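You operate a simulated robot arm through the tools that you are given. There is no shell and no other tool.

You run a simulated robot arm. Do the job below in one go: nothing can be reset, and whatever is moved stays where it is left.

JOB
Pump soap twice into the warm water, then soak the burnt pan clean and drain the sink.
Fine: pan on the rack, stopper on the counter by the soap pump, strainer back in the plug hole.
Where things are to end (x, y in the base frame): milk pan within 0.06 m of [0.45, 0.66].

Only the result counts: the job must be done as asked and must still hold three seconds after the hand-in. Knocking over, shifting, dropping, spilling or breaking anything else fails it. Lids that push on must go on centred and level and be pressed home; caps that screw on are set level and turned clockwise until they are tight.

ROBOT AND FRAMES
A 7-joint arm with a two-finger parallel gripper, fixed in place. Base frame: the origin is on the floor under the middle of its stand, x ahead of it, y to its left, z up. Readings come in m, degrees, newtons and seconds.
It reaches about 1.247 m from its shoulder. Its first joint turns from -132.0 to 132.0 degrees. Payload 3.91 kg.
Tool frame: the origin (TCP) lies between the finger pads and is the grasp point; the fingertips stand 0.03 m ahead of it; z points along the fingers, y is the line along which they close. The gripper opens to 0.11 m. The fingers are 0.02 m wide and 0.01 m thick; the gripper's body (0.048 by 0.112 m) begins 0.055 m behind the TCP.
Orientation is that of the tool frame in the base frame, as a unit quaternion [x, y, z, w]. With the fingers straight down and closing along the base's y, the tool's x points along the base's -x, its y along +y and its z along -z.

CONTROLS
- The arm moves only by the tool move_arm. Its argument "moves" is a list that holds one entry, the list of rows, each a list of 7 numbers: the finger opening in m, from 0 to 0.11, then the shift along the tool's x, y, z in m, then the turn, a rotation vector about the tool's x, y, z in degrees. In form: [[[fingers, dx, dy, dz, rx, ry, rz], ...]]. A call has 1 to 20 rows; each row is the pose to reach, as a shift and turn from the pose commanded when the call began, along the tool's axes at that moment. Each row takes 0.2 s and may step no farther than 0.05 m and 8.6 degrees from the row before; otherwise, or with a gripper value out of range, the whole call is refused. Where a pose cannot be reached the arm comes as near as it can. A force on the tool above 40 N (or 10 N above the force at the start of the call, whichever is more), or a blocked arm, ends the call early, and 0.2 s more pass. The fingers move at their own pace (about 0.108 m/s each) and stop on an object; they squeeze with about 40 N. The grip force told is the motor's: it shows also when the fingers shut on nothing. Time passes only in rows, and 0.2 s behind the last, so rows that repeat a pose let the fingers close. It gives the time, the measured TCP pose, the force on the tool (base axes), the opening and the grip force at its end, in the units of the frame above (readings bear some noise), with the torque about the TCP (base axes, N m) and any sound that the robot's microphone picked up.
- Cameras (640 x 400 px; columns grow to the right, rows downward): "scene" is fixed at [0.4007, 0.5024, 1.4738]; the picture's right is [-0.91, -0.42, 0.00], its down [-0.24, 0.51, -0.83] and it looks along [0.35, -0.75, -0.56] (base axes); focal length 214 px, centre (320, 200). "wrist" rides on the gripper at [0.072, 0.017, -0.103] in the tool frame; the picture's right is [-0.23, 0.97, 0.00], its down [-0.76, -0.18, -0.62] and it looks along [-0.61, -0.14, 0.78] (tool axes); focal length 222 px, centre (320, 200). There is no depth. A picture from a camera that has moved, and an enlarged one, comes with that camera's place and axes in the base frame and with its lens. The place of the scene camera against the robot may be out by one fixed shift of up to 0.018 m in any direction.
- get_image(camera): a new picture of that camera. The clock stands still meanwhile.
- close_up(camera, box): a new picture of the part [left, top, right, bottom] of that camera's present view, enlarged. The clock stands still meanwhile.
- job_done(): hands the job in; it is judged then, once.

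Nothing tells you positions but the pictures and the camera data. Unless the task says otherwise, let go and move clear before handing in.

The tools are called after "Call:" by a JSON object that holds its "fn" and its "kwargs". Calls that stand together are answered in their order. move_arm: Moves the arm, as the interface text tells. Its arguments: {"type":"object","properties":{"moves":{"type":"array","items":{"type":"array","items":{"type":"array","items":{"type":"number"}}}}},"required":["moves"]} The other tools are called the same way: get_image (camera) takes a picture; close_up (camera, box) takes an enlarged picture of a part of a camera's view; job_done () hands the job in.

At the start:

```text
t: 0.0
position: [0.5359, 0.0955, 1.2471]
ee_rot: [0.0, 1.0, 0.0, 0.001]
contact_force: [0.7, -0.5, 0.4]
ft_torque: [0.01, 0.02, 0.0]
width: 0.1102
grip_force: 0.1
```

scene: 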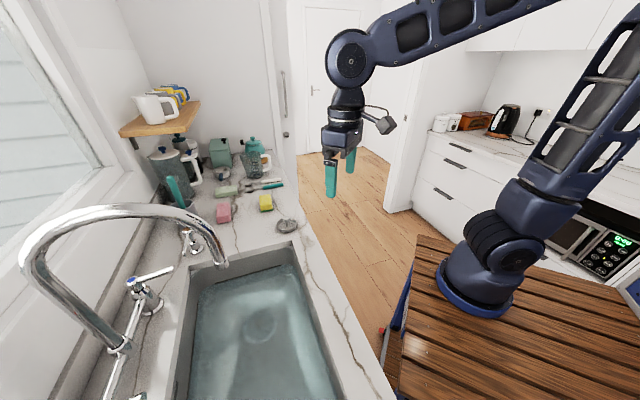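
wrist: 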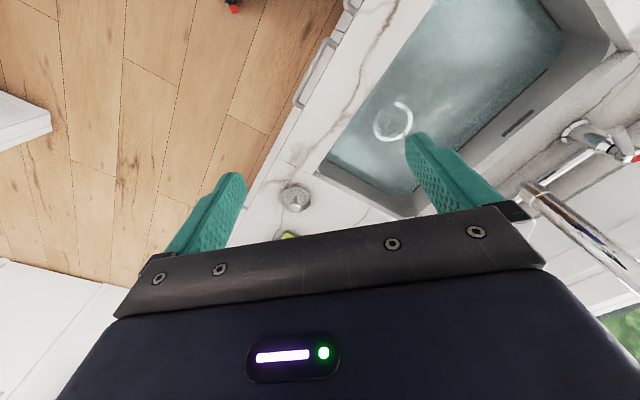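

I see a sink filled with water, a faucet, sponges, a strainer on the counter, and various items on the counter behind. I'll look closer at the different areas before moving.

Call:
{"fn": "close_up", "kwargs": {"camera": "scene", "box": [120, 100, 320, 240]}}

Call:
{"fn": "close_up", "kwargs": {"camera": "scene", "box": [60, 220, 400, 400]}}

Call:
{"fn": "close_up", "kwargs": {"camera": "wrist", "box": [240, 0, 640, 240]}}

```text
2.86 times, centred on (220, 170) of scene
camera zoom: at [0.4007, 0.5024, 1.4738], right [-0.91, -0.42, 0.0], down [-0.24, 0.51, -0.83], along [0.35, -0.75, -0.56], focal length 613 px, centre (606, 286)
```

zoom: 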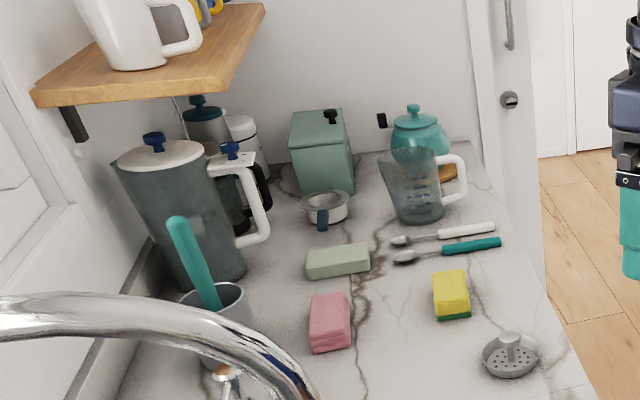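

```text
1.88 times, centred on (230, 310) of scene
camera zoom: at [0.4007, 0.5024, 1.4738], right [-0.91, -0.42, 0.0], down [-0.24, 0.51, -0.83], along [0.35, -0.75, -0.56], focal length 404 px, centre (489, -7)
```

zoom: 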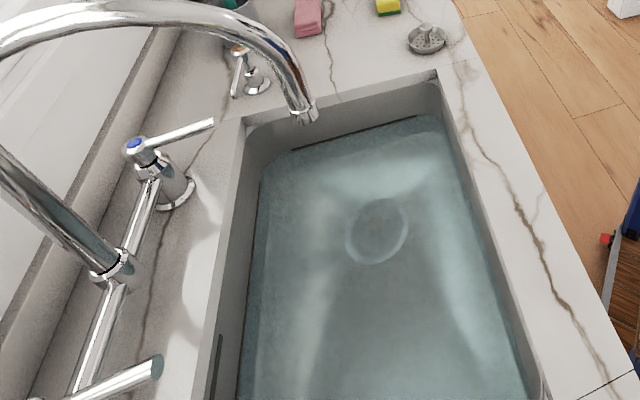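

```text
1.60 times, centred on (440, 120) of wrist
camera zoom: at [0.4641, 0.1117, 1.3499], right [0.23, 0.97, 0.0], down [0.76, -0.18, 0.62], along [0.61, -0.14, -0.78], focal length 355 px, centre (128, 328)
```

zoom: 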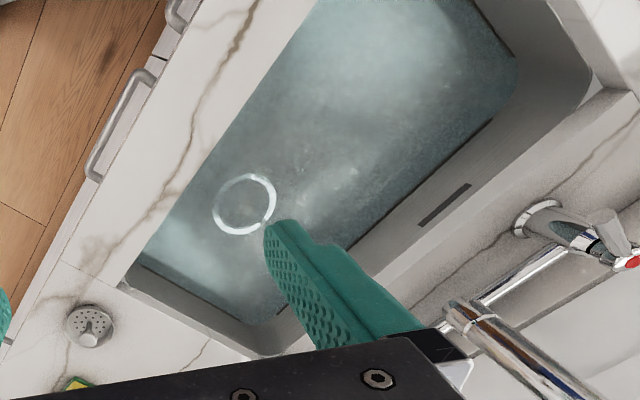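

The counter runs diagonally to the base; I take the sink to be around (0.7, 0.3) and the strainer near (0.78, -0.02). The pan and rack must be out of the scene camera's view, on the +y side, so I'll raise the hand and turn it to survey there.

Call:
{"fn": "move_arm", "kwargs": {"moves": [[[0.11, 0.023, 0.019, -0.019, 0, 0, -7.5], [0.11, 0.046, 0.038, -0.038, 0, 0, -15], [0.11, 0.07, 0.058, -0.056, 0, 0, -22.5], [0.11, 0.093, 0.077, -0.075, 0, 0, -30], [0.11, 0.116, 0.097, -0.094, 0, 0, -37.5], [0.11, 0.14, 0.116, -0.113, 0, 0, -45], [0.11, 0.163, 0.136, -0.131, 0, 0, -52.5], [0.11, 0.186, 0.155, -0.15, 0, 0, -60]]]}}

Call:
{"fn": "get_image", "kwargs": {"camera": "wrist"}}

Call:
{"fn": "get_image", "kwargs": {"camera": "scene"}}

```text
t: 1.8
position: [0.3507, 0.2493, 1.395]
ee_rot: [-0.501, 0.865, 0.0, 0.0]
contact_force: [-0.1, -0.5, 0.1]
ft_torque: [-0.01, 0.01, 0.02]
width: 0.1103
grip_force: 0.0
```

```text
taken
camera wrist: at [0.3007, 0.1957, 1.4987], right [-0.73, 0.68, 0.0], down [0.53, 0.57, 0.62], along [0.43, 0.46, -0.78], focal length 222 px, centre (320, 200)
```

wrist: 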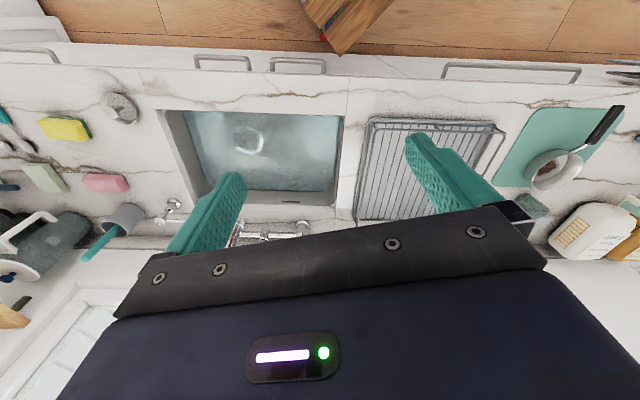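

```text
taken
```

scene: 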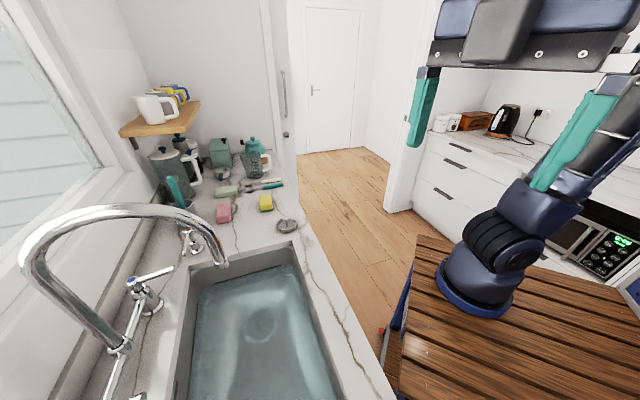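

The view is now square with the counter: sink at the left, wire rack in the middle, and a small pan with a black handle on a teal mat at the right. I'll enlarge these.

Call:
{"fn": "close_up", "kwargs": {"camera": "wrist", "box": [480, 60, 640, 160]}}

Call:
{"fn": "close_up", "kwargs": {"camera": "wrist", "box": [480, 160, 640, 260]}}

Call:
{"fn": "close_up", "kwargs": {"camera": "wrist", "box": [140, 90, 380, 240]}}

Call:
{"fn": "close_up", "kwargs": {"camera": "wrist", "box": [0, 80, 240, 230]}}

Call:
{"fn": "close_up", "kwargs": {"camera": "wrist", "box": [340, 90, 560, 228]}}

```text
4.00 times, centred on (560, 110) of wrist
camera zoom: at [0.3007, 0.1957, 1.4987], right [-0.73, 0.68, 0.0], down [0.53, 0.57, 0.62], along [0.43, 0.46, -0.78], focal length 888 px, centre (-640, 560)
```

zoom: 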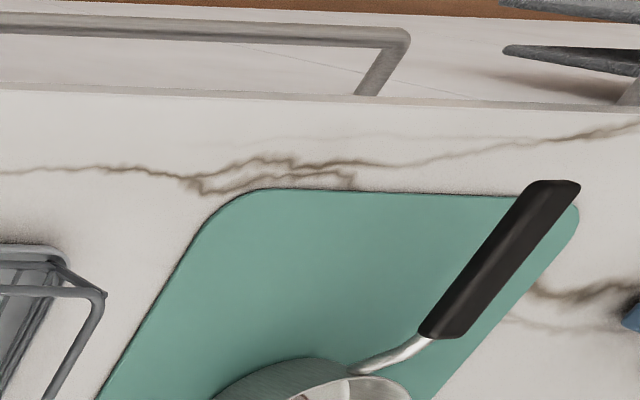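

```text
4.00 times, centred on (560, 210) of wrist
camera zoom: at [0.3007, 0.1957, 1.4987], right [-0.73, 0.68, 0.0], down [0.53, 0.57, 0.62], along [0.43, 0.46, -0.78], focal length 888 px, centre (-640, 160)
```

zoom: 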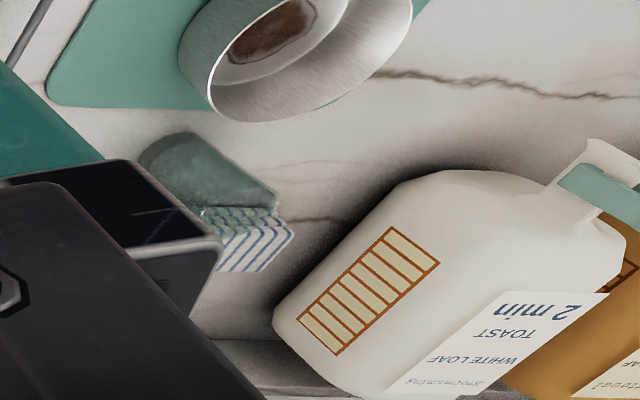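

```text
2.67 times, centred on (260, 165) of wrist
camera zoom: at [0.3007, 0.1957, 1.4987], right [-0.73, 0.68, 0.0], down [0.53, 0.57, 0.62], along [0.43, 0.46, -0.78], focal length 592 px, centre (480, 293)
```

zoom: 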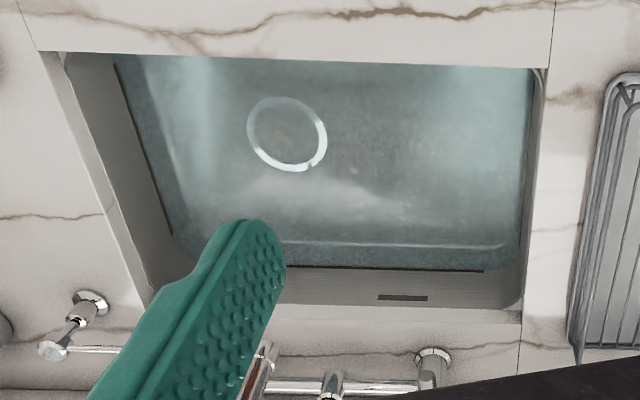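

```text
2.67 times, centred on (120, 155) of wrist
camera zoom: at [0.3007, 0.1957, 1.4987], right [-0.73, 0.68, 0.0], down [0.53, 0.57, 0.62], along [0.43, 0.46, -0.78], focal length 592 px, centre (853, 320)
```

zoom: 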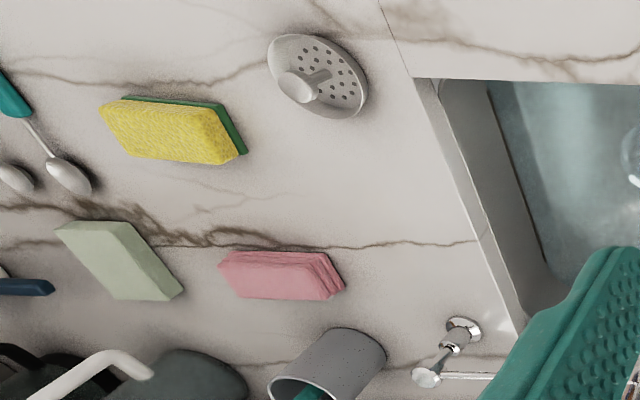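

```text
2.90 times, centred on (450, 159) of wrist
camera zoom: at [0.3007, 0.1957, 1.4987], right [-0.73, 0.68, 0.0], down [0.53, 0.57, 0.62], along [0.43, 0.46, -0.78], focal length 644 px, centre (-57, 319)
```

zoom: 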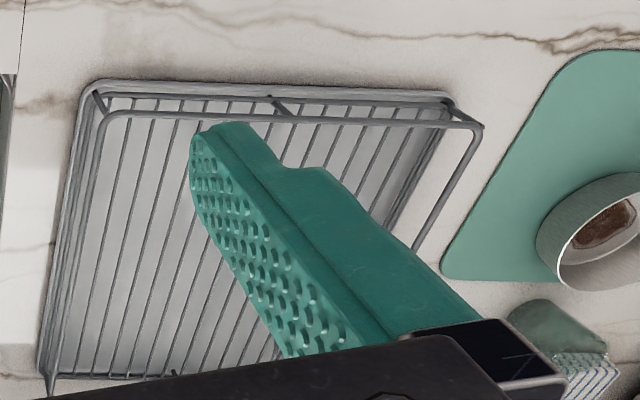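

I'm checking the small chrome fitting by the sink corner, which I take to be the soap pump, as well as the faucet valves.

Call:
{"fn": "close_up", "kwargs": {"camera": "scene", "box": [150, 210, 246, 270]}}

Call:
{"fn": "close_up", "kwargs": {"camera": "scene", "box": [80, 250, 240, 350]}}

Call:
{"fn": "close_up", "kwargs": {"camera": "scene", "box": [70, 300, 230, 400]}}

Call:
{"fn": "close_up", "kwargs": {"camera": "scene", "box": [180, 240, 340, 340]}}

```text
6.67 times, centred on (198, 240) of scene
camera zoom: at [0.4007, 0.5024, 1.4738], right [-0.91, -0.42, 0.0], down [-0.24, 0.51, -0.83], along [0.35, -0.75, -0.56], focal length 1430 px, centre (1133, -67)
```

zoom: 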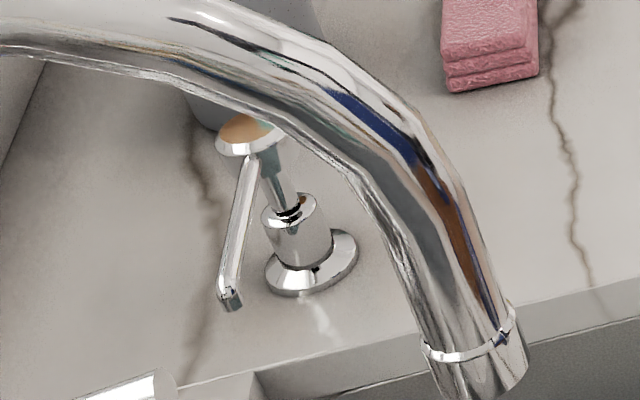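

```text
4.00 times, centred on (160, 300) of scene
camera zoom: at [0.4007, 0.5024, 1.4738], right [-0.91, -0.42, 0.0], down [-0.24, 0.51, -0.83], along [0.35, -0.75, -0.56], focal length 858 px, centre (960, -200)
```

zoom: 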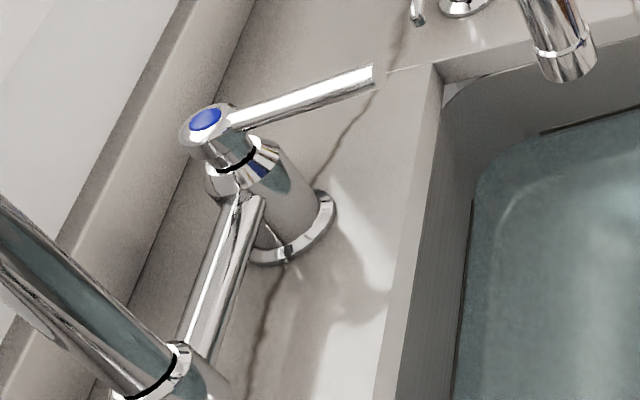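

```text
4.00 times, centred on (150, 350) of scene
camera zoom: at [0.4007, 0.5024, 1.4738], right [-0.91, -0.42, 0.0], down [-0.24, 0.51, -0.83], along [0.35, -0.75, -0.56], focal length 858 px, centre (1000, -400)
```

zoom: 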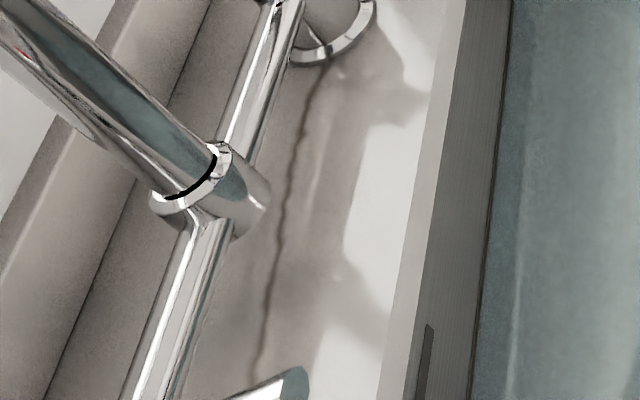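

```text
4.00 times, centred on (260, 290) of scene
camera zoom: at [0.4007, 0.5024, 1.4738], right [-0.91, -0.42, 0.0], down [-0.24, 0.51, -0.83], along [0.35, -0.75, -0.56], focal length 858 px, centre (560, -160)
```

zoom: 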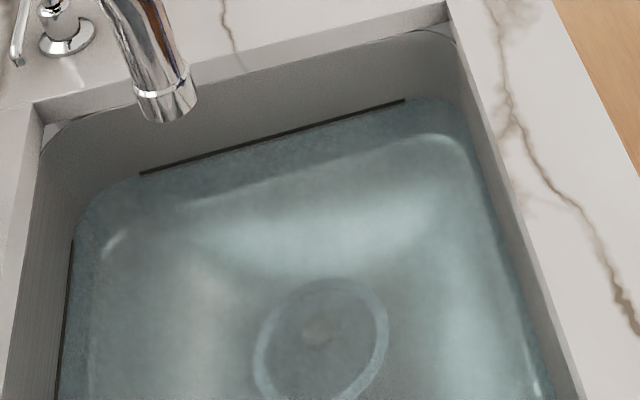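

The soap pump seems to be at about (1.0, 0.2), just off the sink's back-left corner, with its spout parallel to the back edge. I'll bring the wrist camera nearer to it and align the tool with the counter.

Call:
{"fn": "move_arm", "kwargs": {"moves": [[[0.11, -0.004, -0.043, 0.012, 0, 0, 1.25], [0.11, -0.0075, -0.086, 0.024, 0, 0, 2.5], [0.11, -0.011, -0.129, 0.036, 0, 0, 3.75], [0.11, -0.015, -0.172, 0.048, 0, 0, 5], [0.11, -0.019, -0.215, 0.06, 0, 0, 6.25], [0.11, -0.0225, -0.258, 0.0725, 0, 0, 7.5], [0.11, -0.026, -0.301, 0.085, 0, 0, 8.75], [0.11, -0.03, -0.344, 0.097, 0, 0, 10], [0.11, -0.034, -0.387, 0.109, 0, 0, 11.25], [0.11, -0.0375, -0.43, 0.121, 0, 0, 12.5], [0.11, -0.041, -0.473, 0.133, 0, 0, 13.75], [0.11, -0.045, -0.516, 0.145, 0, 0, 15]]]}}

Call:
{"fn": "get_image", "kwargs": {"camera": "wrist"}}

Call:
{"fn": "get_image", "kwargs": {"camera": "scene"}}

```text
t: 4.4
position: [0.8202, 0.0308, 1.2536]
ee_rot: [-0.382, 0.924, -0.001, 0.001]
contact_force: [-0.4, 0.4, 1.2]
ft_torque: [-0.03, -0.06, 0.01]
width: 0.1102
grip_force: 0.0
```

```text
taken
camera wrist: at [0.757, -0.0084, 1.3568], right [-0.53, 0.85, 0.0], down [0.66, 0.41, 0.62], along [0.53, 0.33, -0.78], focal length 222 px, centre (320, 200)
```

wrist: 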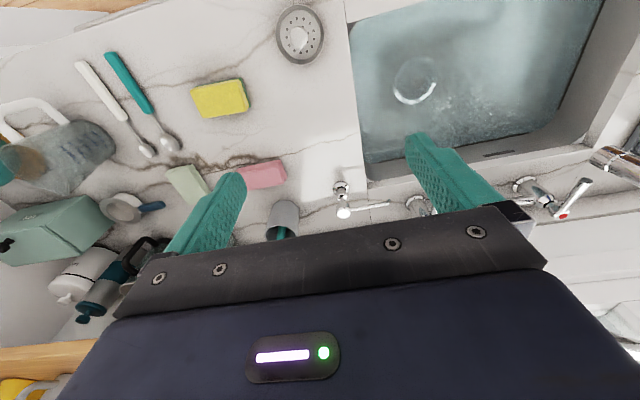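

```text
taken
```

scene: 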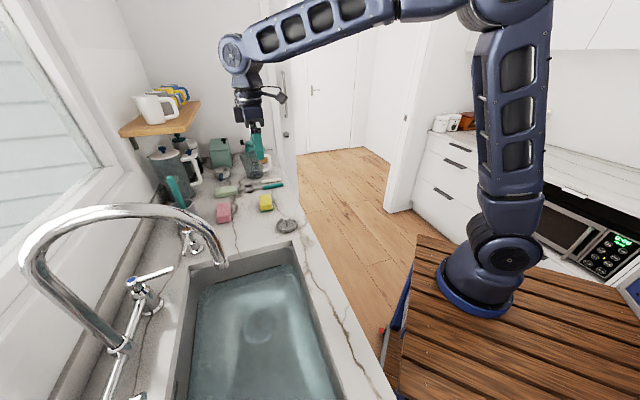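

Call:
{"fn": "close_up", "kwargs": {"camera": "wrist", "box": [304, 150, 416, 220]}}

Call:
{"fn": "close_up", "kwargs": {"camera": "wrist", "box": [340, 0, 640, 188]}}

Call:
{"fn": "close_up", "kwargs": {"camera": "wrist", "box": [250, 0, 346, 60]}}

```text
5.71 times, centred on (360, 185) of wrist
camera zoom: at [0.757, -0.0084, 1.3568], right [-0.53, 0.85, 0.0], down [0.66, 0.41, 0.62], along [0.53, 0.33, -0.78], focal length 1269 px, centre (91, 286)
```

zoom: 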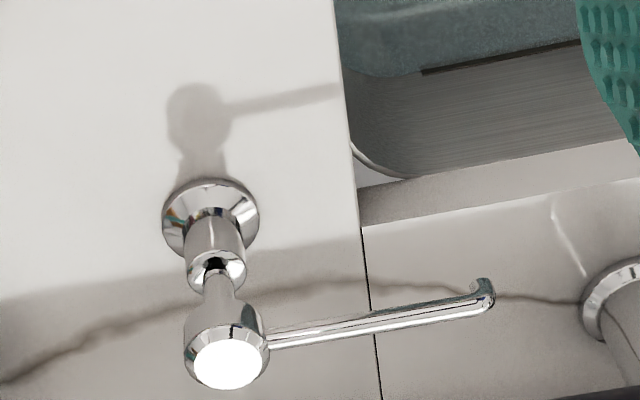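

```text
2.13 times, centred on (490, 94) of wrist
camera zoom: at [0.757, -0.0084, 1.3568], right [-0.53, 0.85, 0.0], down [0.66, 0.41, 0.62], along [0.53, 0.33, -0.78], focal length 473 px, centre (-42, 426)
```

zoom: 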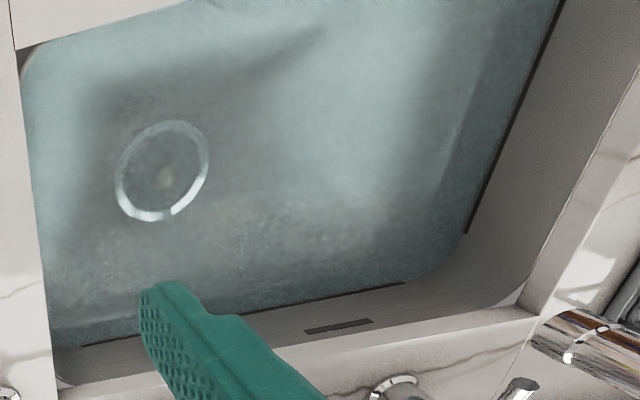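

```text
6.67 times, centred on (298, 30) of wrist
camera zoom: at [0.757, -0.0084, 1.3568], right [-0.53, 0.85, 0.0], down [0.66, 0.41, 0.62], along [0.53, 0.33, -0.78], focal length 1481 px, centre (467, 1333)
```

zoom: 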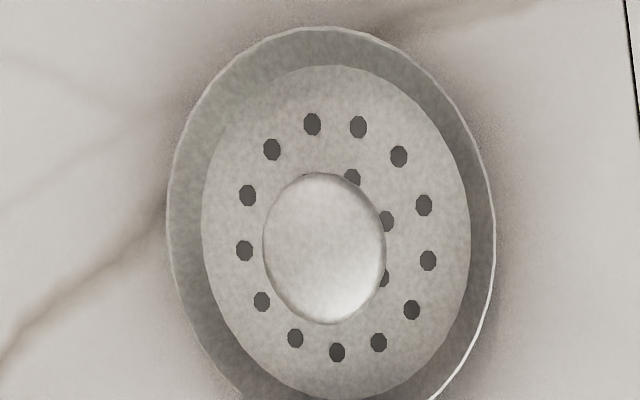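

The spout tip of the soap pump already hangs over the sink's back-left corner; the faucet's spout end is near (0.69, 0.33, 1.12). I'll now look at the stopper from close above the water.

Call:
{"fn": "move_arm", "kwargs": {"moves": [[[0.11, 0, 0.03, 0.038, 0, 0, 0], [0.11, 0, 0.06, 0.077, 0, 0, 0], [0.11, 0, 0.09, 0.115, 0, 0, 0], [0.11, 0, 0.12, 0.153, 0, 0, 0], [0.11, 0, 0.15, 0.193, 0, 0, 0]]]}}

Call:
{"fn": "get_image", "kwargs": {"camera": "wrist"}}

Call:
{"fn": "close_up", "kwargs": {"camera": "wrist", "box": [280, 20, 440, 120]}}

```text
t: 5.6
position: [0.7137, 0.1349, 1.0624]
ee_rot: [-0.383, 0.924, -0.001, -0.001]
contact_force: [0.1, -0.7, -0.3]
ft_torque: [0.02, -0.01, 0.01]
width: 0.1101
grip_force: 0.1
```

```text
taken
camera wrist: at [0.6502, 0.0954, 1.1639], right [-0.53, 0.85, 0.0], down [0.66, 0.41, 0.62], along [0.53, 0.33, -0.78], focal length 222 px, centre (320, 200)
```

wrist: 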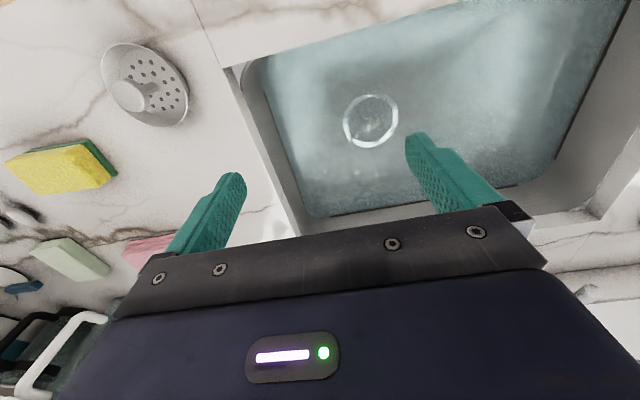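

```text
4.00 times, centred on (360, 70) of wrist
camera zoom: at [0.6502, 0.0954, 1.1639], right [-0.53, 0.85, 0.0], down [0.66, 0.41, 0.62], along [0.53, 0.33, -0.78], focal length 888 px, centre (160, 720)
```

zoom: 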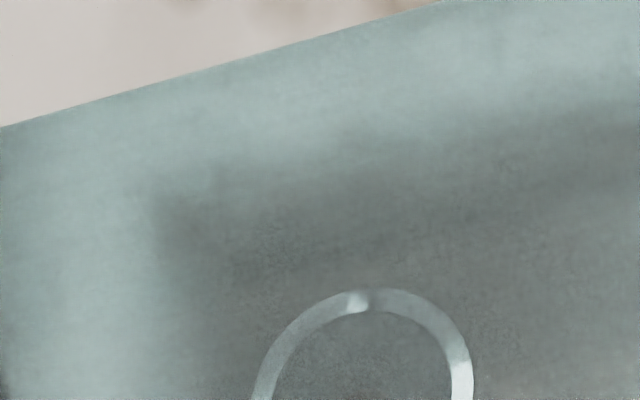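

Call:
{"fn": "close_up", "kwargs": {"camera": "wrist", "box": [330, 85, 410, 155]}}

Call:
{"fn": "close_up", "kwargs": {"camera": "wrist", "box": [220, 60, 440, 240]}}

Call:
{"fn": "close_up", "kwargs": {"camera": "wrist", "box": [90, 30, 210, 140]}}

```text
5.71 times, centred on (370, 120) of wrist
camera zoom: at [0.6502, 0.0954, 1.1639], right [-0.53, 0.85, 0.0], down [0.66, 0.41, 0.62], along [0.53, 0.33, -0.78], focal length 1269 px, centre (34, 657)
```

zoom: 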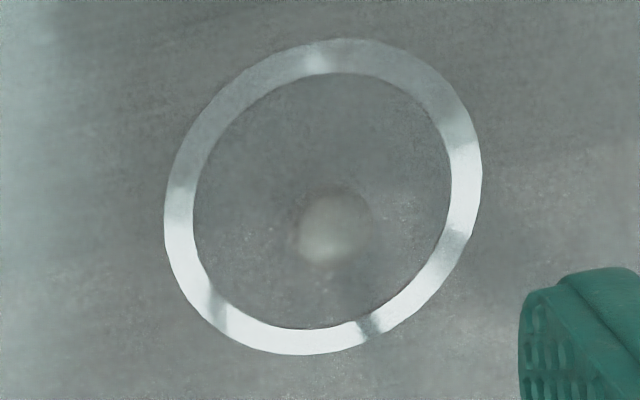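

```text
2.22 times, centred on (330, 150) of wrist
camera zoom: at [0.6502, 0.0954, 1.1639], right [-0.53, 0.85, 0.0], down [0.66, 0.41, 0.62], along [0.53, 0.33, -0.78], focal length 494 px, centre (298, 311)
```

zoom: 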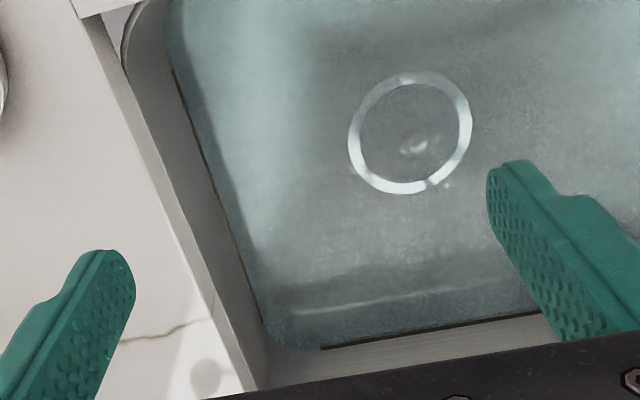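

```text
3.64 times, centred on (150, 85) of wrist
camera zoom: at [0.6502, 0.0954, 1.1639], right [-0.53, 0.85, 0.0], down [0.66, 0.41, 0.62], along [0.53, 0.33, -0.78], focal length 808 px, centre (938, 618)
```

zoom: 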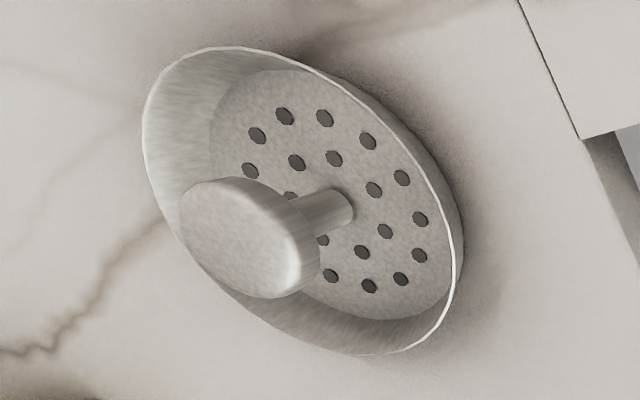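

The drain ring is at about (0.73, 0.26, z 0.73) with the stopper's small knob in its middle. Next I'll pull back, rise, and travel to view the pan and rack from nearer.

Call:
{"fn": "move_arm", "kwargs": {"moves": [[[0.11, 0.03, 0.01, -0.035, 0, 0, 0], [0.11, 0.06, 0.03, -0.065, 0, 0, 0], [0.11, 0.09, 0.06, -0.09, 0, 0, 0], [0.11, 0.11, 0.1, -0.11, 0, 0, 0], [0.11, 0.13, 0.14, -0.125, 0, 0, 0], [0.11, 0.15, 0.185, -0.135, 0, 0, 0], [0.11, 0.16, 0.23, -0.14, 0, 0, 0], [0.11, 0.165, 0.278, -0.145, 0, 0, 0], [0.11, 0.17, 0.327, -0.15, 0, 0, 0], [0.11, 0.172, 0.376, -0.15, 0, 0, 0], [0.11, 0.174, 0.425, -0.15, 0, 0, 0], [0.11, 0.176, 0.474, -0.15, 0, 0, 0], [0.11, 0.178, 0.523, -0.15, 0, 0, 0], [0.11, 0.18, 0.572, -0.15, 0, 0, 0], [0.11, 0.18, 0.621, -0.15, 0, 0, 0], [0.11, 0.18, 0.67, -0.15, 0, 0, 0], [0.11, 0.18, 0.719, -0.15, 0, 0, 0], [0.11, 0.18, 0.768, -0.15, 0, 0, 0]]]}}

Call:
{"fn": "get_image", "kwargs": {"camera": "wrist"}}

Call:
{"fn": "get_image", "kwargs": {"camera": "scene"}}

```text
refused: row 6 steps farther than a row can; nothing moved
```

```text
taken
camera wrist: at [0.6502, 0.0954, 1.1639], right [-0.53, 0.85, 0.0], down [0.66, 0.41, 0.62], along [0.53, 0.33, -0.78], focal length 222 px, centre (320, 200)
```

wrist: 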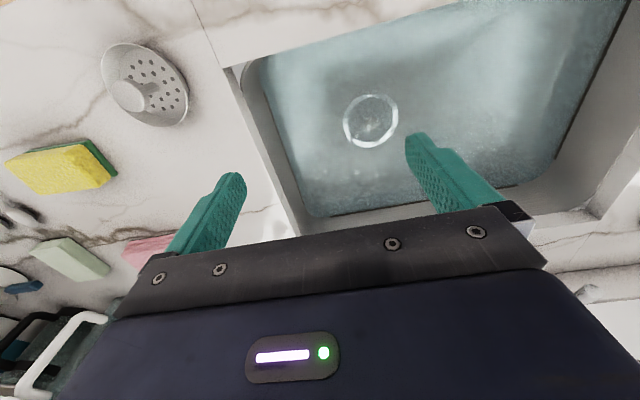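

```text
taken
```

scene: 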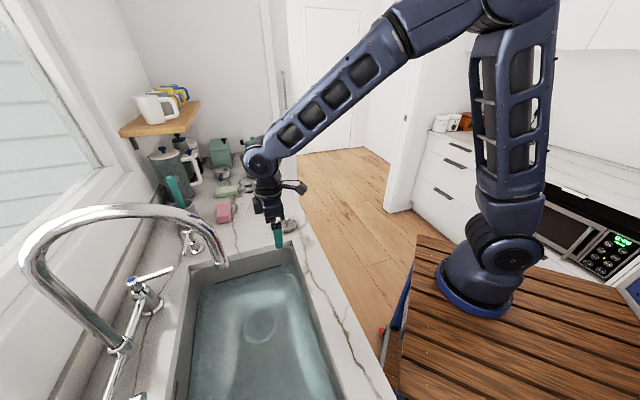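

That call was refused for one slightly long step; the arm has not moved. I'll resend with shorter steps.

Call:
{"fn": "move_arm", "kwargs": {"moves": [[[0.11, 0.03, 0.01, -0.035, 0, 0, 0], [0.11, 0.06, 0.03, -0.065, 0, 0, 0], [0.11, 0.09, 0.055, -0.09, 0, 0, 0], [0.11, 0.11, 0.095, -0.11, 0, 0, 0], [0.11, 0.13, 0.135, -0.125, 0, 0, 0], [0.11, 0.145, 0.178, -0.135, 0, 0, 0], [0.11, 0.155, 0.225, -0.14, 0, 0, 0], [0.11, 0.16, 0.273, -0.145, 0, 0, 0], [0.11, 0.165, 0.321, -0.15, 0, 0, 0], [0.11, 0.168, 0.37, -0.15, 0, 0, 0], [0.11, 0.171, 0.419, -0.15, 0, 0, 0], [0.11, 0.174, 0.468, -0.15, 0, 0, 0], [0.11, 0.177, 0.517, -0.15, 0, 0, 0], [0.11, 0.18, 0.566, -0.15, 0, 0, 0], [0.11, 0.18, 0.615, -0.15, 0, 0, 0], [0.11, 0.18, 0.664, -0.15, 0, 0, 0], [0.11, 0.18, 0.713, -0.15, 0, 0, 0], [0.11, 0.18, 0.762, -0.15, 0, 0, 0]]]}}

Call:
{"fn": "get_image", "kwargs": {"camera": "wrist"}}

Call:
{"fn": "get_image", "kwargs": {"camera": "scene"}}

```text
t: 9.4
position: [0.0514, 0.545, 1.2097]
ee_rot: [-0.383, 0.924, 0.001, 0.001]
contact_force: [0.1, -0.3, -0.8]
ft_torque: [0.03, 0.02, -0.01]
width: 0.1098
grip_force: 0.0
```

```text
taken
camera wrist: at [-0.0126, 0.5058, 1.3118], right [-0.53, 0.85, 0.0], down [0.66, 0.41, 0.62], along [0.53, 0.33, -0.78], focal length 222 px, centre (320, 200)
```

wrist: 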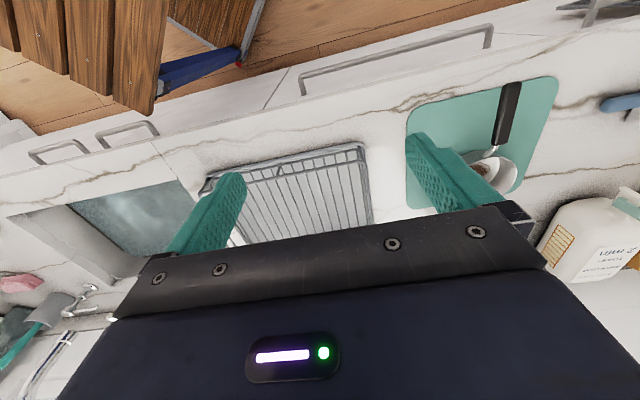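

```text
taken
```

scene: 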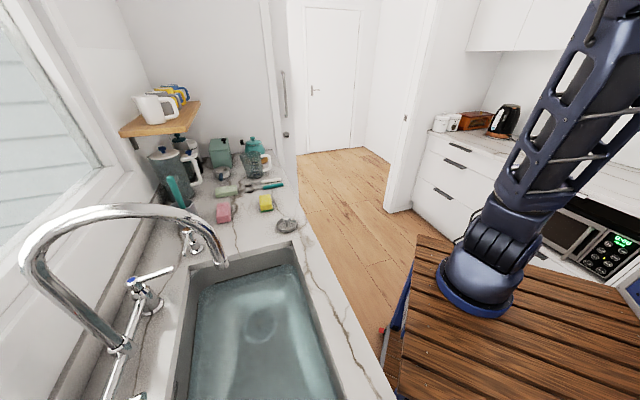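

The rack and the pan on its mat are now ahead. I'll go a little farther along so the pan sits between the fingers in the picture.

Call:
{"fn": "move_arm", "kwargs": {"moves": [[[0.11, 0, 0.048, 0, 0, 0, 0], [0.11, 0, 0.096, 0, 0, 0, 0], [0.11, 0, 0.144, 0, 0, 0, 0], [0.11, 0, 0.19, 0, 0, 0, 0], [0.11, 0, 0.23, 0, 0, 0, 0]]]}}

Call:
{"fn": "get_image", "kwargs": {"camera": "wrist"}}

Call:
{"fn": "close_up", "kwargs": {"camera": "wrist", "box": [240, 80, 400, 180]}}

Call:
{"fn": "close_up", "kwargs": {"camera": "wrist", "box": [20, 120, 260, 270]}}

```text
t: 10.6
position: [-0.1138, 0.7096, 1.21]
ee_rot: [-0.382, 0.924, 0.0, 0.0]
contact_force: [0.8, -0.5, 1.1]
ft_torque: [0.0, 0.07, 0.01]
width: 0.1099
grip_force: 0.0
```

```text
taken
camera wrist: at [-0.1769, 0.6713, 1.3127], right [-0.53, 0.85, 0.0], down [0.66, 0.41, 0.62], along [0.53, 0.33, -0.78], focal length 222 px, centre (320, 200)
```

wrist: 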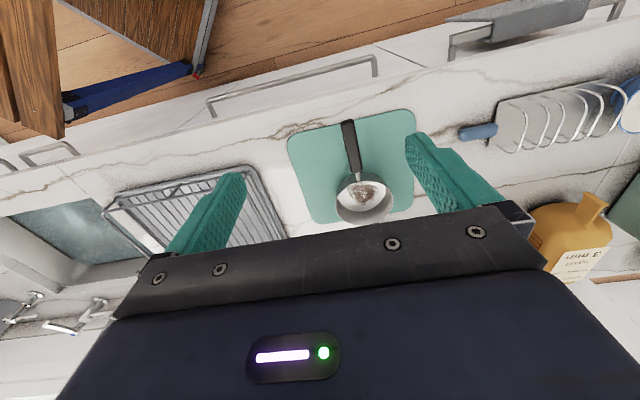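

```text
4.00 times, centred on (320, 130) of wrist
camera zoom: at [-0.1769, 0.6713, 1.3127], right [-0.53, 0.85, 0.0], down [0.66, 0.41, 0.62], along [0.53, 0.33, -0.78], focal length 888 px, centre (320, 480)
```

zoom: 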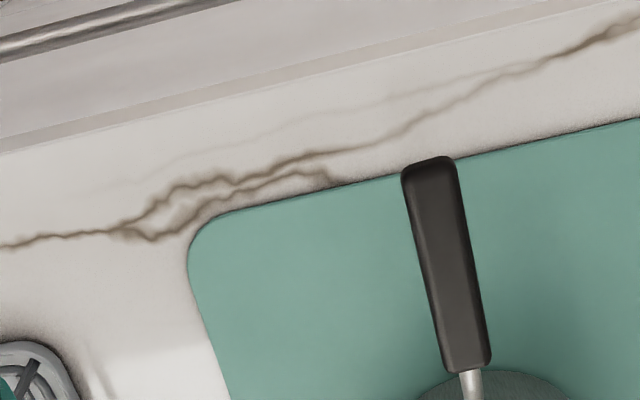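

```text
2.67 times, centred on (140, 195) of wrist
camera zoom: at [-0.1769, 0.6713, 1.3127], right [-0.53, 0.85, 0.0], down [0.66, 0.41, 0.62], along [0.53, 0.33, -0.78], focal length 592 px, centre (800, 213)
```

zoom: 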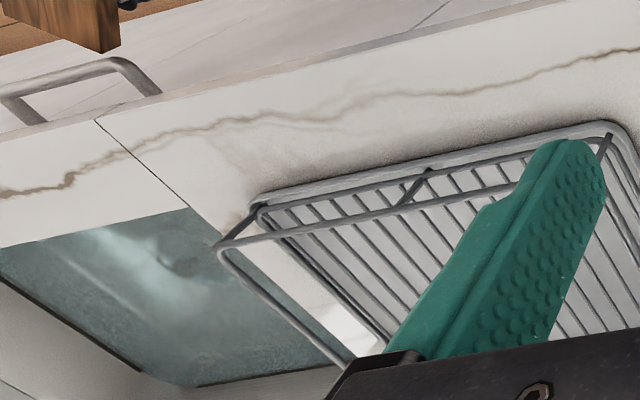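

Call:
{"fn": "close_up", "kwargs": {"camera": "wrist", "box": [280, 100, 440, 230]}}

Call:
{"fn": "close_up", "kwargs": {"camera": "wrist", "box": [325, 165, 400, 225]}}

```text
3.08 times, centred on (360, 165) of wrist
camera zoom: at [-0.1769, 0.6713, 1.3127], right [-0.53, 0.85, 0.0], down [0.66, 0.41, 0.62], along [0.53, 0.33, -0.78], focal length 684 px, centre (197, 308)
```

zoom: 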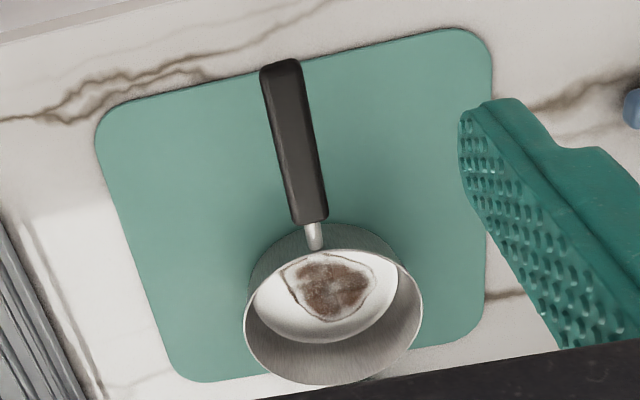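

```text
6.67 times, centred on (362, 195) of wrist
camera zoom: at [-0.1769, 0.6713, 1.3127], right [-0.53, 0.85, 0.0], down [0.66, 0.41, 0.62], along [0.53, 0.33, -0.78], focal length 1481 px, centre (37, 233)
```

zoom: 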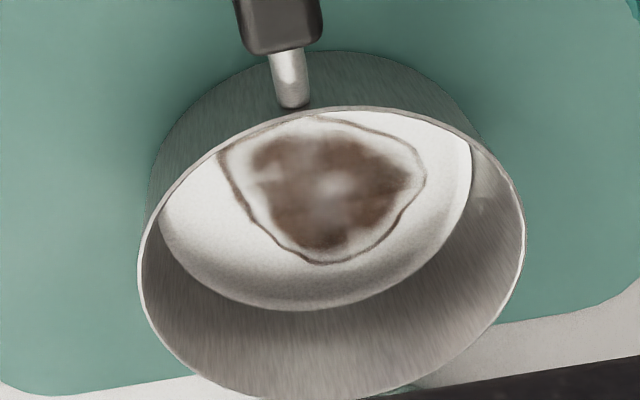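

The pan stands on the mat at about (0.02, 0.90), rim near z 0.96, with its black handle toward the counter's front edge; the burn mark is on the inside bottom. Soap comes first, so I'll close the fingers and go back to the pump.

Call:
{"fn": "move_arm", "kwargs": {"moves": [[[0.0, 0, -0.048, -0.01, 0, 0, 0], [0.0, 0, -0.096, -0.02, 0, 0, 0], [0.0, 0, -0.144, -0.03, 0, 0, 0], [0.0, 0, -0.192, -0.03, 0, 0, 0], [0.0, 0, -0.24, -0.03, 0, 0, 0], [0.0, 0, -0.288, -0.03, 0, 0, 0], [0.0, 0, -0.336, -0.03, 0, 0, 0], [0.0, 0, -0.384, -0.03, 0, 0, 0], [0.0, 0, -0.432, -0.03, 0, 0, 0], [0.0, 0, -0.48, -0.03, 0, 0, 0], [0.0, 0, -0.528, -0.03, 0, 0, 0], [0.0, 0, -0.576, -0.03, 0, 0, 0], [0.0, 0, -0.624, -0.03, 0, 0, 0], [0.0, 0, -0.672, -0.03, 0, 0, 0], [0.0, 0, -0.72, -0.03, 0, 0, 0], [0.0, 0, -0.768, -0.03, 0, 0, 0], [0.0, 0, -0.816, -0.03, 0, 0, 0], [0.0, 0, -0.864, -0.03, 0, 0, 0], [0.0, 0, -0.912, -0.03, 0, 0, 0], [0.0, 0, -0.96, -0.03, 0, 0, 0]]]}}

```text
t: 14.8
position: [0.5638, 0.0305, 1.2389]
ee_rot: [-0.383, 0.924, 0.001, -0.001]
contact_force: [-0.9, -0.9, 0.6]
ft_torque: [-0.01, -0.02, -0.02]
width: 0.0002
grip_force: 38.5
```

I'm above the front of the sink with the fingers shut. Next I'll move over the pump head and take a check picture before pressing.

Call:
{"fn": "move_arm", "kwargs": {"moves": [[[0.0, -0.018, -0.045, 0.0, 0, 0, 0], [0.0, -0.036, -0.09, 0.0, 0, 0, 0], [0.0, -0.056, -0.135, 0.0, 0, 0, 0], [0.0, -0.08, -0.177, 0.0, 0, 0, 0], [0.0, -0.125, -0.187, 0.0, 0, 0, 0], [0.0, -0.172, -0.187, 0.0, 0, 0, 0], [0.0, -0.219, -0.187, 0.0, 0, 0, 0], [0.0, -0.266, -0.187, 0.01, 0, 0, 0], [0.0, -0.311, -0.187, 0.025, 0, 0, 0], [0.0, -0.355, -0.187, 0.045, 0, 0, 0], [0.0, -0.395, -0.187, 0.065, 0, 0, 0], [0.0, -0.42, -0.187, 0.085, 0, 0, 0]]]}}

Call:
{"fn": "get_image", "kwargs": {"camera": "wrist"}}

Call:
{"fn": "get_image", "kwargs": {"camera": "scene"}}

```text
t: 17.4
position: [0.9931, 0.1983, 1.1536]
ee_rot: [-0.382, 0.924, 0.0, 0.0]
contact_force: [-0.7, -0.9, 1.1]
ft_torque: [0.03, 0.0, 0.0]
width: 0.0
grip_force: 36.9
```

```text
taken
camera wrist: at [0.9308, 0.1595, 1.2567], right [-0.53, 0.85, 0.0], down [0.66, 0.41, 0.62], along [0.53, 0.33, -0.78], focal length 222 px, centre (320, 200)
```

wrist: 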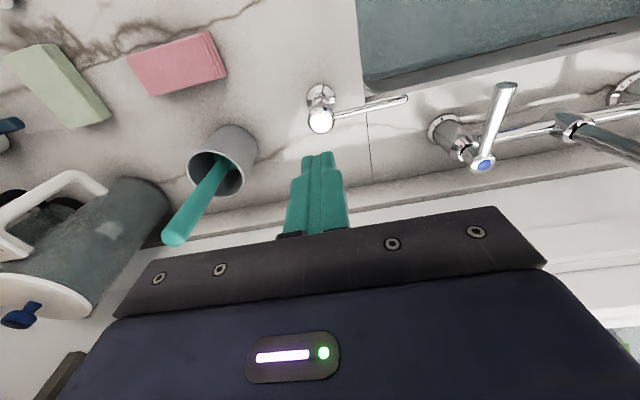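

```text
taken
```

scene: 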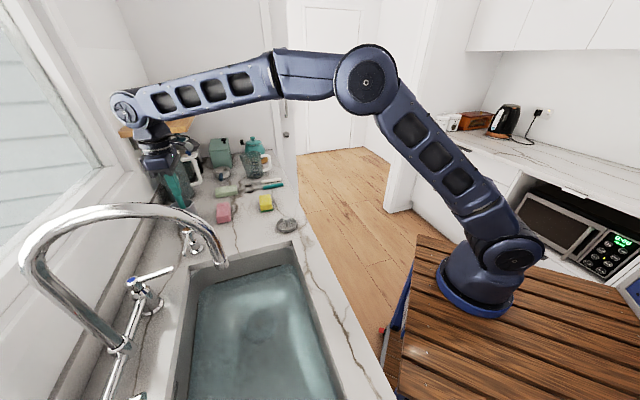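

Call:
{"fn": "close_up", "kwargs": {"camera": "wrist", "box": [264, 60, 424, 160]}}

Call:
{"fn": "close_up", "kwargs": {"camera": "scene", "box": [110, 120, 270, 220]}}

```text
4.00 times, centred on (344, 110) of wrist
camera zoom: at [0.9308, 0.1595, 1.2567], right [-0.53, 0.85, 0.0], down [0.66, 0.41, 0.62], along [0.53, 0.33, -0.78], focal length 888 px, centre (224, 560)
```

zoom: 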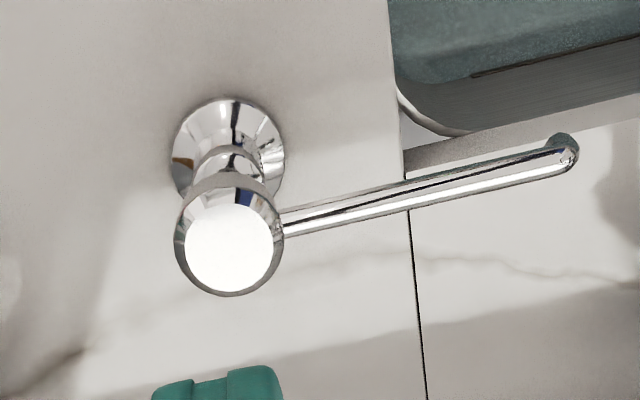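

```text
4.00 times, centred on (190, 170) of scene
camera zoom: at [0.4007, 0.5024, 1.4738], right [-0.91, -0.42, 0.0], down [-0.24, 0.51, -0.83], along [0.35, -0.75, -0.56], focal length 858 px, centre (840, 320)
```

zoom: 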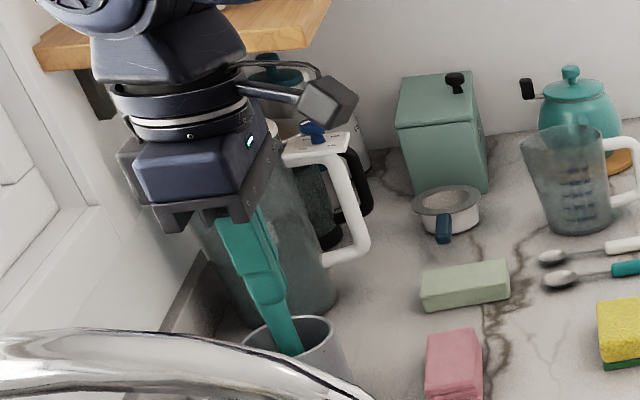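

The pump head's top is at about a z of 1.01, right ahead of and below the closed fingertips. I'll centre over it and come down to just above it.

Call:
{"fn": "move_arm", "kwargs": {"moves": [[[0.0, -0.0126, -0.002, 0.03, 0, 0, 0], [0.0, -0.0126, -0.002, 0.06, 0, 0, 0], [0.0, -0.0126, -0.002, 0.085, 0, 0, 0], [0.0, -0.0126, -0.002, 0.1, 0, 0, 0], [0.0, -0.0126, -0.002, 0.106, 0, 0, 0], [0.0, -0.0126, -0.002, 0.112, 0, 0, 0]]]}}

Call:
{"fn": "get_image", "kwargs": {"camera": "wrist"}}

```text
t: 18.8
position: [1.0024, 0.2038, 1.0414]
ee_rot: [-0.383, 0.924, 0.0, 0.0]
contact_force: [0.0, 0.1, 0.5]
ft_torque: [0.0, 0.01, 0.0]
width: 0.0003
grip_force: 37.6
```

```text
taken
camera wrist: at [0.94, 0.1654, 1.1445], right [-0.53, 0.85, 0.0], down [0.66, 0.41, 0.62], along [0.53, 0.33, -0.78], focal length 222 px, centre (320, 200)
```

wrist: 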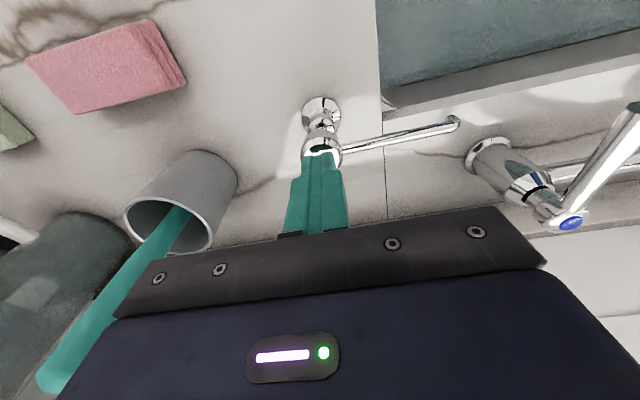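

The fingertips are just over the pump head. The teal utensil in the crock comes near the hand's left side, so I'm checking the clearance from the scene camera.

Call:
{"fn": "close_up", "kwargs": {"camera": "scene", "box": [110, 140, 270, 260]}}

Call:
{"fn": "close_up", "kwargs": {"camera": "wrist", "box": [270, 80, 370, 180]}}

```text
3.33 times, centred on (190, 200) of scene
camera zoom: at [0.4007, 0.5024, 1.4738], right [-0.91, -0.42, 0.0], down [-0.24, 0.51, -0.83], along [0.35, -0.75, -0.56], focal length 715 px, centre (753, 200)
```

zoom: 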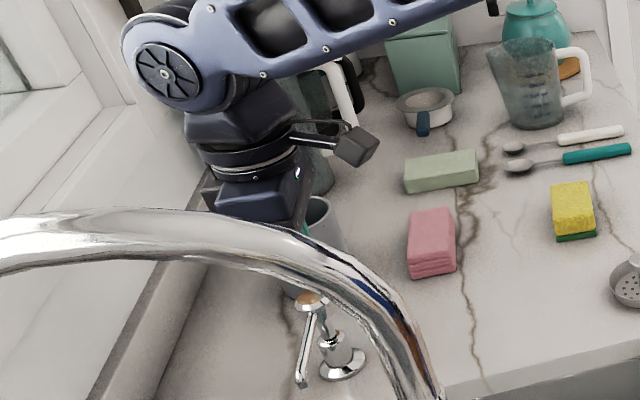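

```text
4.00 times, centred on (320, 130) of wrist
camera zoom: at [0.94, 0.1654, 1.1445], right [-0.53, 0.85, 0.0], down [0.66, 0.41, 0.62], along [0.53, 0.33, -0.78], focal length 888 px, centre (320, 480)
```

zoom: 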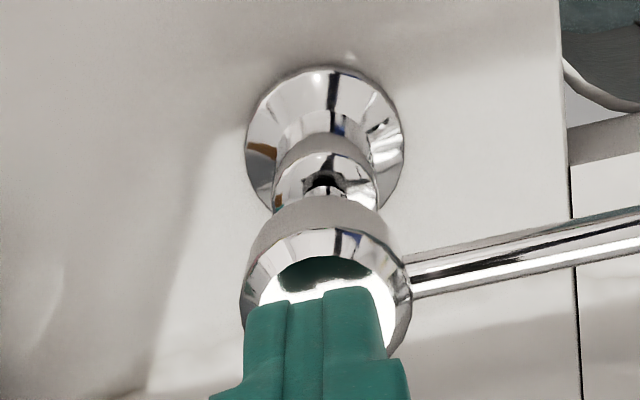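

The hand is clear of the utensil. Now I'll press the head down in small steps to feel the pump's stroke.

Call:
{"fn": "move_arm", "kwargs": {"moves": [[[0.0, -0.002, 0.001, 0.005, 0, 0, 0], [0.0, -0.002, 0.001, 0.01, 0, 0, 0], [0.0, -0.002, 0.001, 0.014, 0, 0, 0], [0.0, -0.002, 0.001, 0.018, 0, 0, 0], [0.0, -0.002, 0.001, 0.022, 0, 0, 0]]]}}

Call:
{"fn": "close_up", "kwargs": {"camera": "wrist", "box": [270, 60, 470, 185]}}

```text
t: 20.0
position: [1.0044, 0.207, 1.0201]
ee_rot: [-0.382, 0.924, -0.001, 0.0]
contact_force: [1.3, 1.2, 4.7]
ft_torque: [0.03, -0.11, -0.05]
width: 0.0002
grip_force: 38.3
```

```text
3.20 times, centred on (370, 122) of wrist
camera zoom: at [0.9412, 0.1675, 1.1234], right [-0.53, 0.85, 0.0], down [0.66, 0.41, 0.62], along [0.53, 0.33, -0.78], focal length 711 px, centre (160, 448)
```

zoom: 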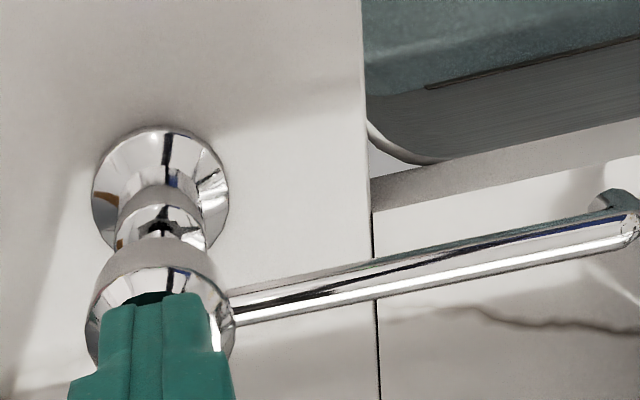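

Contact: about 5 N upward with the fingertips near z 0.99. I'll press on farther to complete the first stroke.

Call:
{"fn": "move_arm", "kwargs": {"moves": [[[0.0, 0, 0, 0.003, 0, 0, 0], [0.0, 0, 0, 0.006, 0, 0, 0], [0.0, 0, 0, 0.009, 0, 0, 0], [0.0, 0, 0, 0.012, 0, 0, 0]]]}}

Call:
{"fn": "close_up", "kwargs": {"camera": "wrist", "box": [270, 60, 470, 185]}}

```text
t: 21.0
position: [1.0043, 0.2071, 1.012]
ee_rot: [-0.383, 0.924, 0.0, 0.002]
contact_force: [-6.0, -0.4, 32.6]
ft_torque: [-0.04, 0.23, 0.13]
width: 0.0
grip_force: 37.7
```

```text
3.20 times, centred on (370, 122) of wrist
camera zoom: at [0.9408, 0.1674, 1.114], right [-0.53, 0.85, 0.0], down [0.66, 0.41, 0.63], along [0.53, 0.33, -0.78], focal length 711 px, centre (160, 448)
```

zoom: 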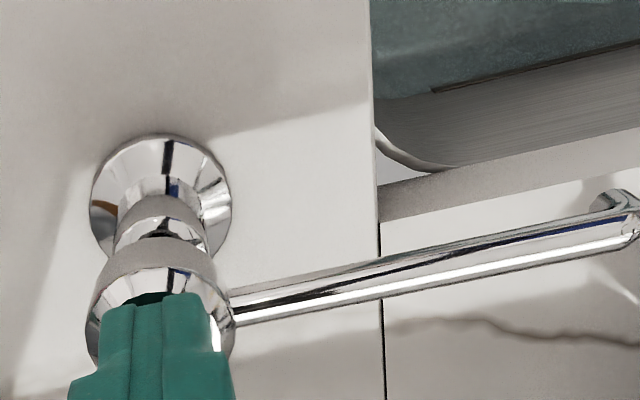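

The force rose to 33 N, which looks like the end of the stroke. I'll nudge 2 mm more to confirm the stop, then look at the spout tip and the water.

Call:
{"fn": "move_arm", "kwargs": {"moves": [[[0.0, 0, 0, 0.002, 0, 0, 0], [0.0, 0, 0, 0.002, 0, 0, 0]]]}}

Call:
{"fn": "close_up", "kwargs": {"camera": "wrist", "box": [360, 0, 560, 125]}}

Call:
{"fn": "close_up", "kwargs": {"camera": "scene", "box": [150, 220, 310, 320]}}

```text
t: 21.4
position: [1.0052, 0.2067, 1.0118]
ee_rot: [-0.382, 0.924, -0.001, 0.004]
contact_force: [-5.7, -0.6, 18.5]
ft_torque: [-0.1, 0.27, -0.08]
width: 0.0
grip_force: 37.6
stopped in row 2: the force on the tool passed its limit at 44 N (the readings are from after the stop); the commanded pose is now the measured one
```

```text
3.20 times, centred on (460, 62) of wrist
camera zoom: at [0.9416, 0.1675, 1.1144], right [-0.53, 0.85, 0.0], down [0.66, 0.41, 0.63], along [0.53, 0.33, -0.78], focal length 711 px, centre (-128, 640)
```

zoom: 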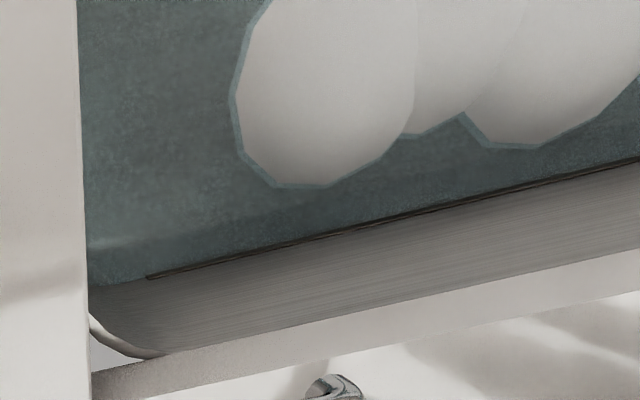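

```text
4.00 times, centred on (230, 270) of scene
camera zoom: at [0.4007, 0.5024, 1.4738], right [-0.91, -0.42, 0.0], down [-0.24, 0.51, -0.83], along [0.35, -0.75, -0.56], focal length 858 px, centre (680, -80)
```

zoom: 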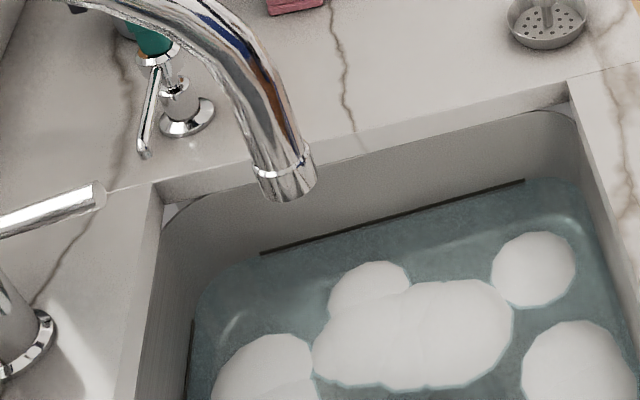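

White suds appeared in the water, so the first stroke worked. I'll let the head rise fully, checking that it returns, before the second stroke.

Call:
{"fn": "move_arm", "kwargs": {"moves": [[[0.0, 0, 0, -0.012, 0, 0, 0], [0.0, 0, 0, -0.025, 0, 0, 0], [0.0, 0, 0, -0.035, 0, 0, 0], [0.0, 0, 0, -0.035, 0, 0, 0]]]}}

Call:
{"fn": "get_image", "kwargs": {"camera": "wrist"}}

Call:
{"fn": "get_image", "kwargs": {"camera": "scene"}}

```text
t: 22.4
position: [1.0049, 0.2059, 1.0454]
ee_rot: [-0.382, 0.924, 0.0, 0.002]
contact_force: [-0.6, 0.1, 0.5]
ft_torque: [0.01, 0.02, 0.01]
width: 0.0001
grip_force: 37.6
```

```text
taken
camera wrist: at [0.9419, 0.1673, 1.1467], right [-0.53, 0.85, 0.0], down [0.66, 0.41, 0.63], along [0.53, 0.33, -0.78], focal length 222 px, centre (320, 200)
```

wrist: 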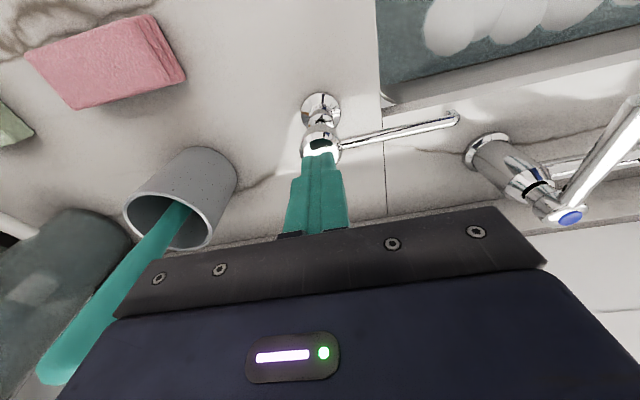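

```text
taken
```

scene: 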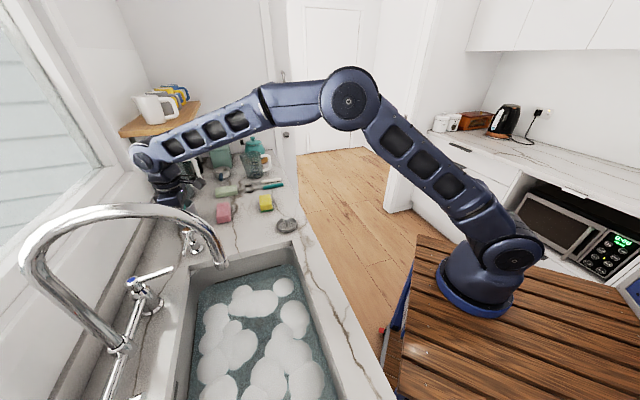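

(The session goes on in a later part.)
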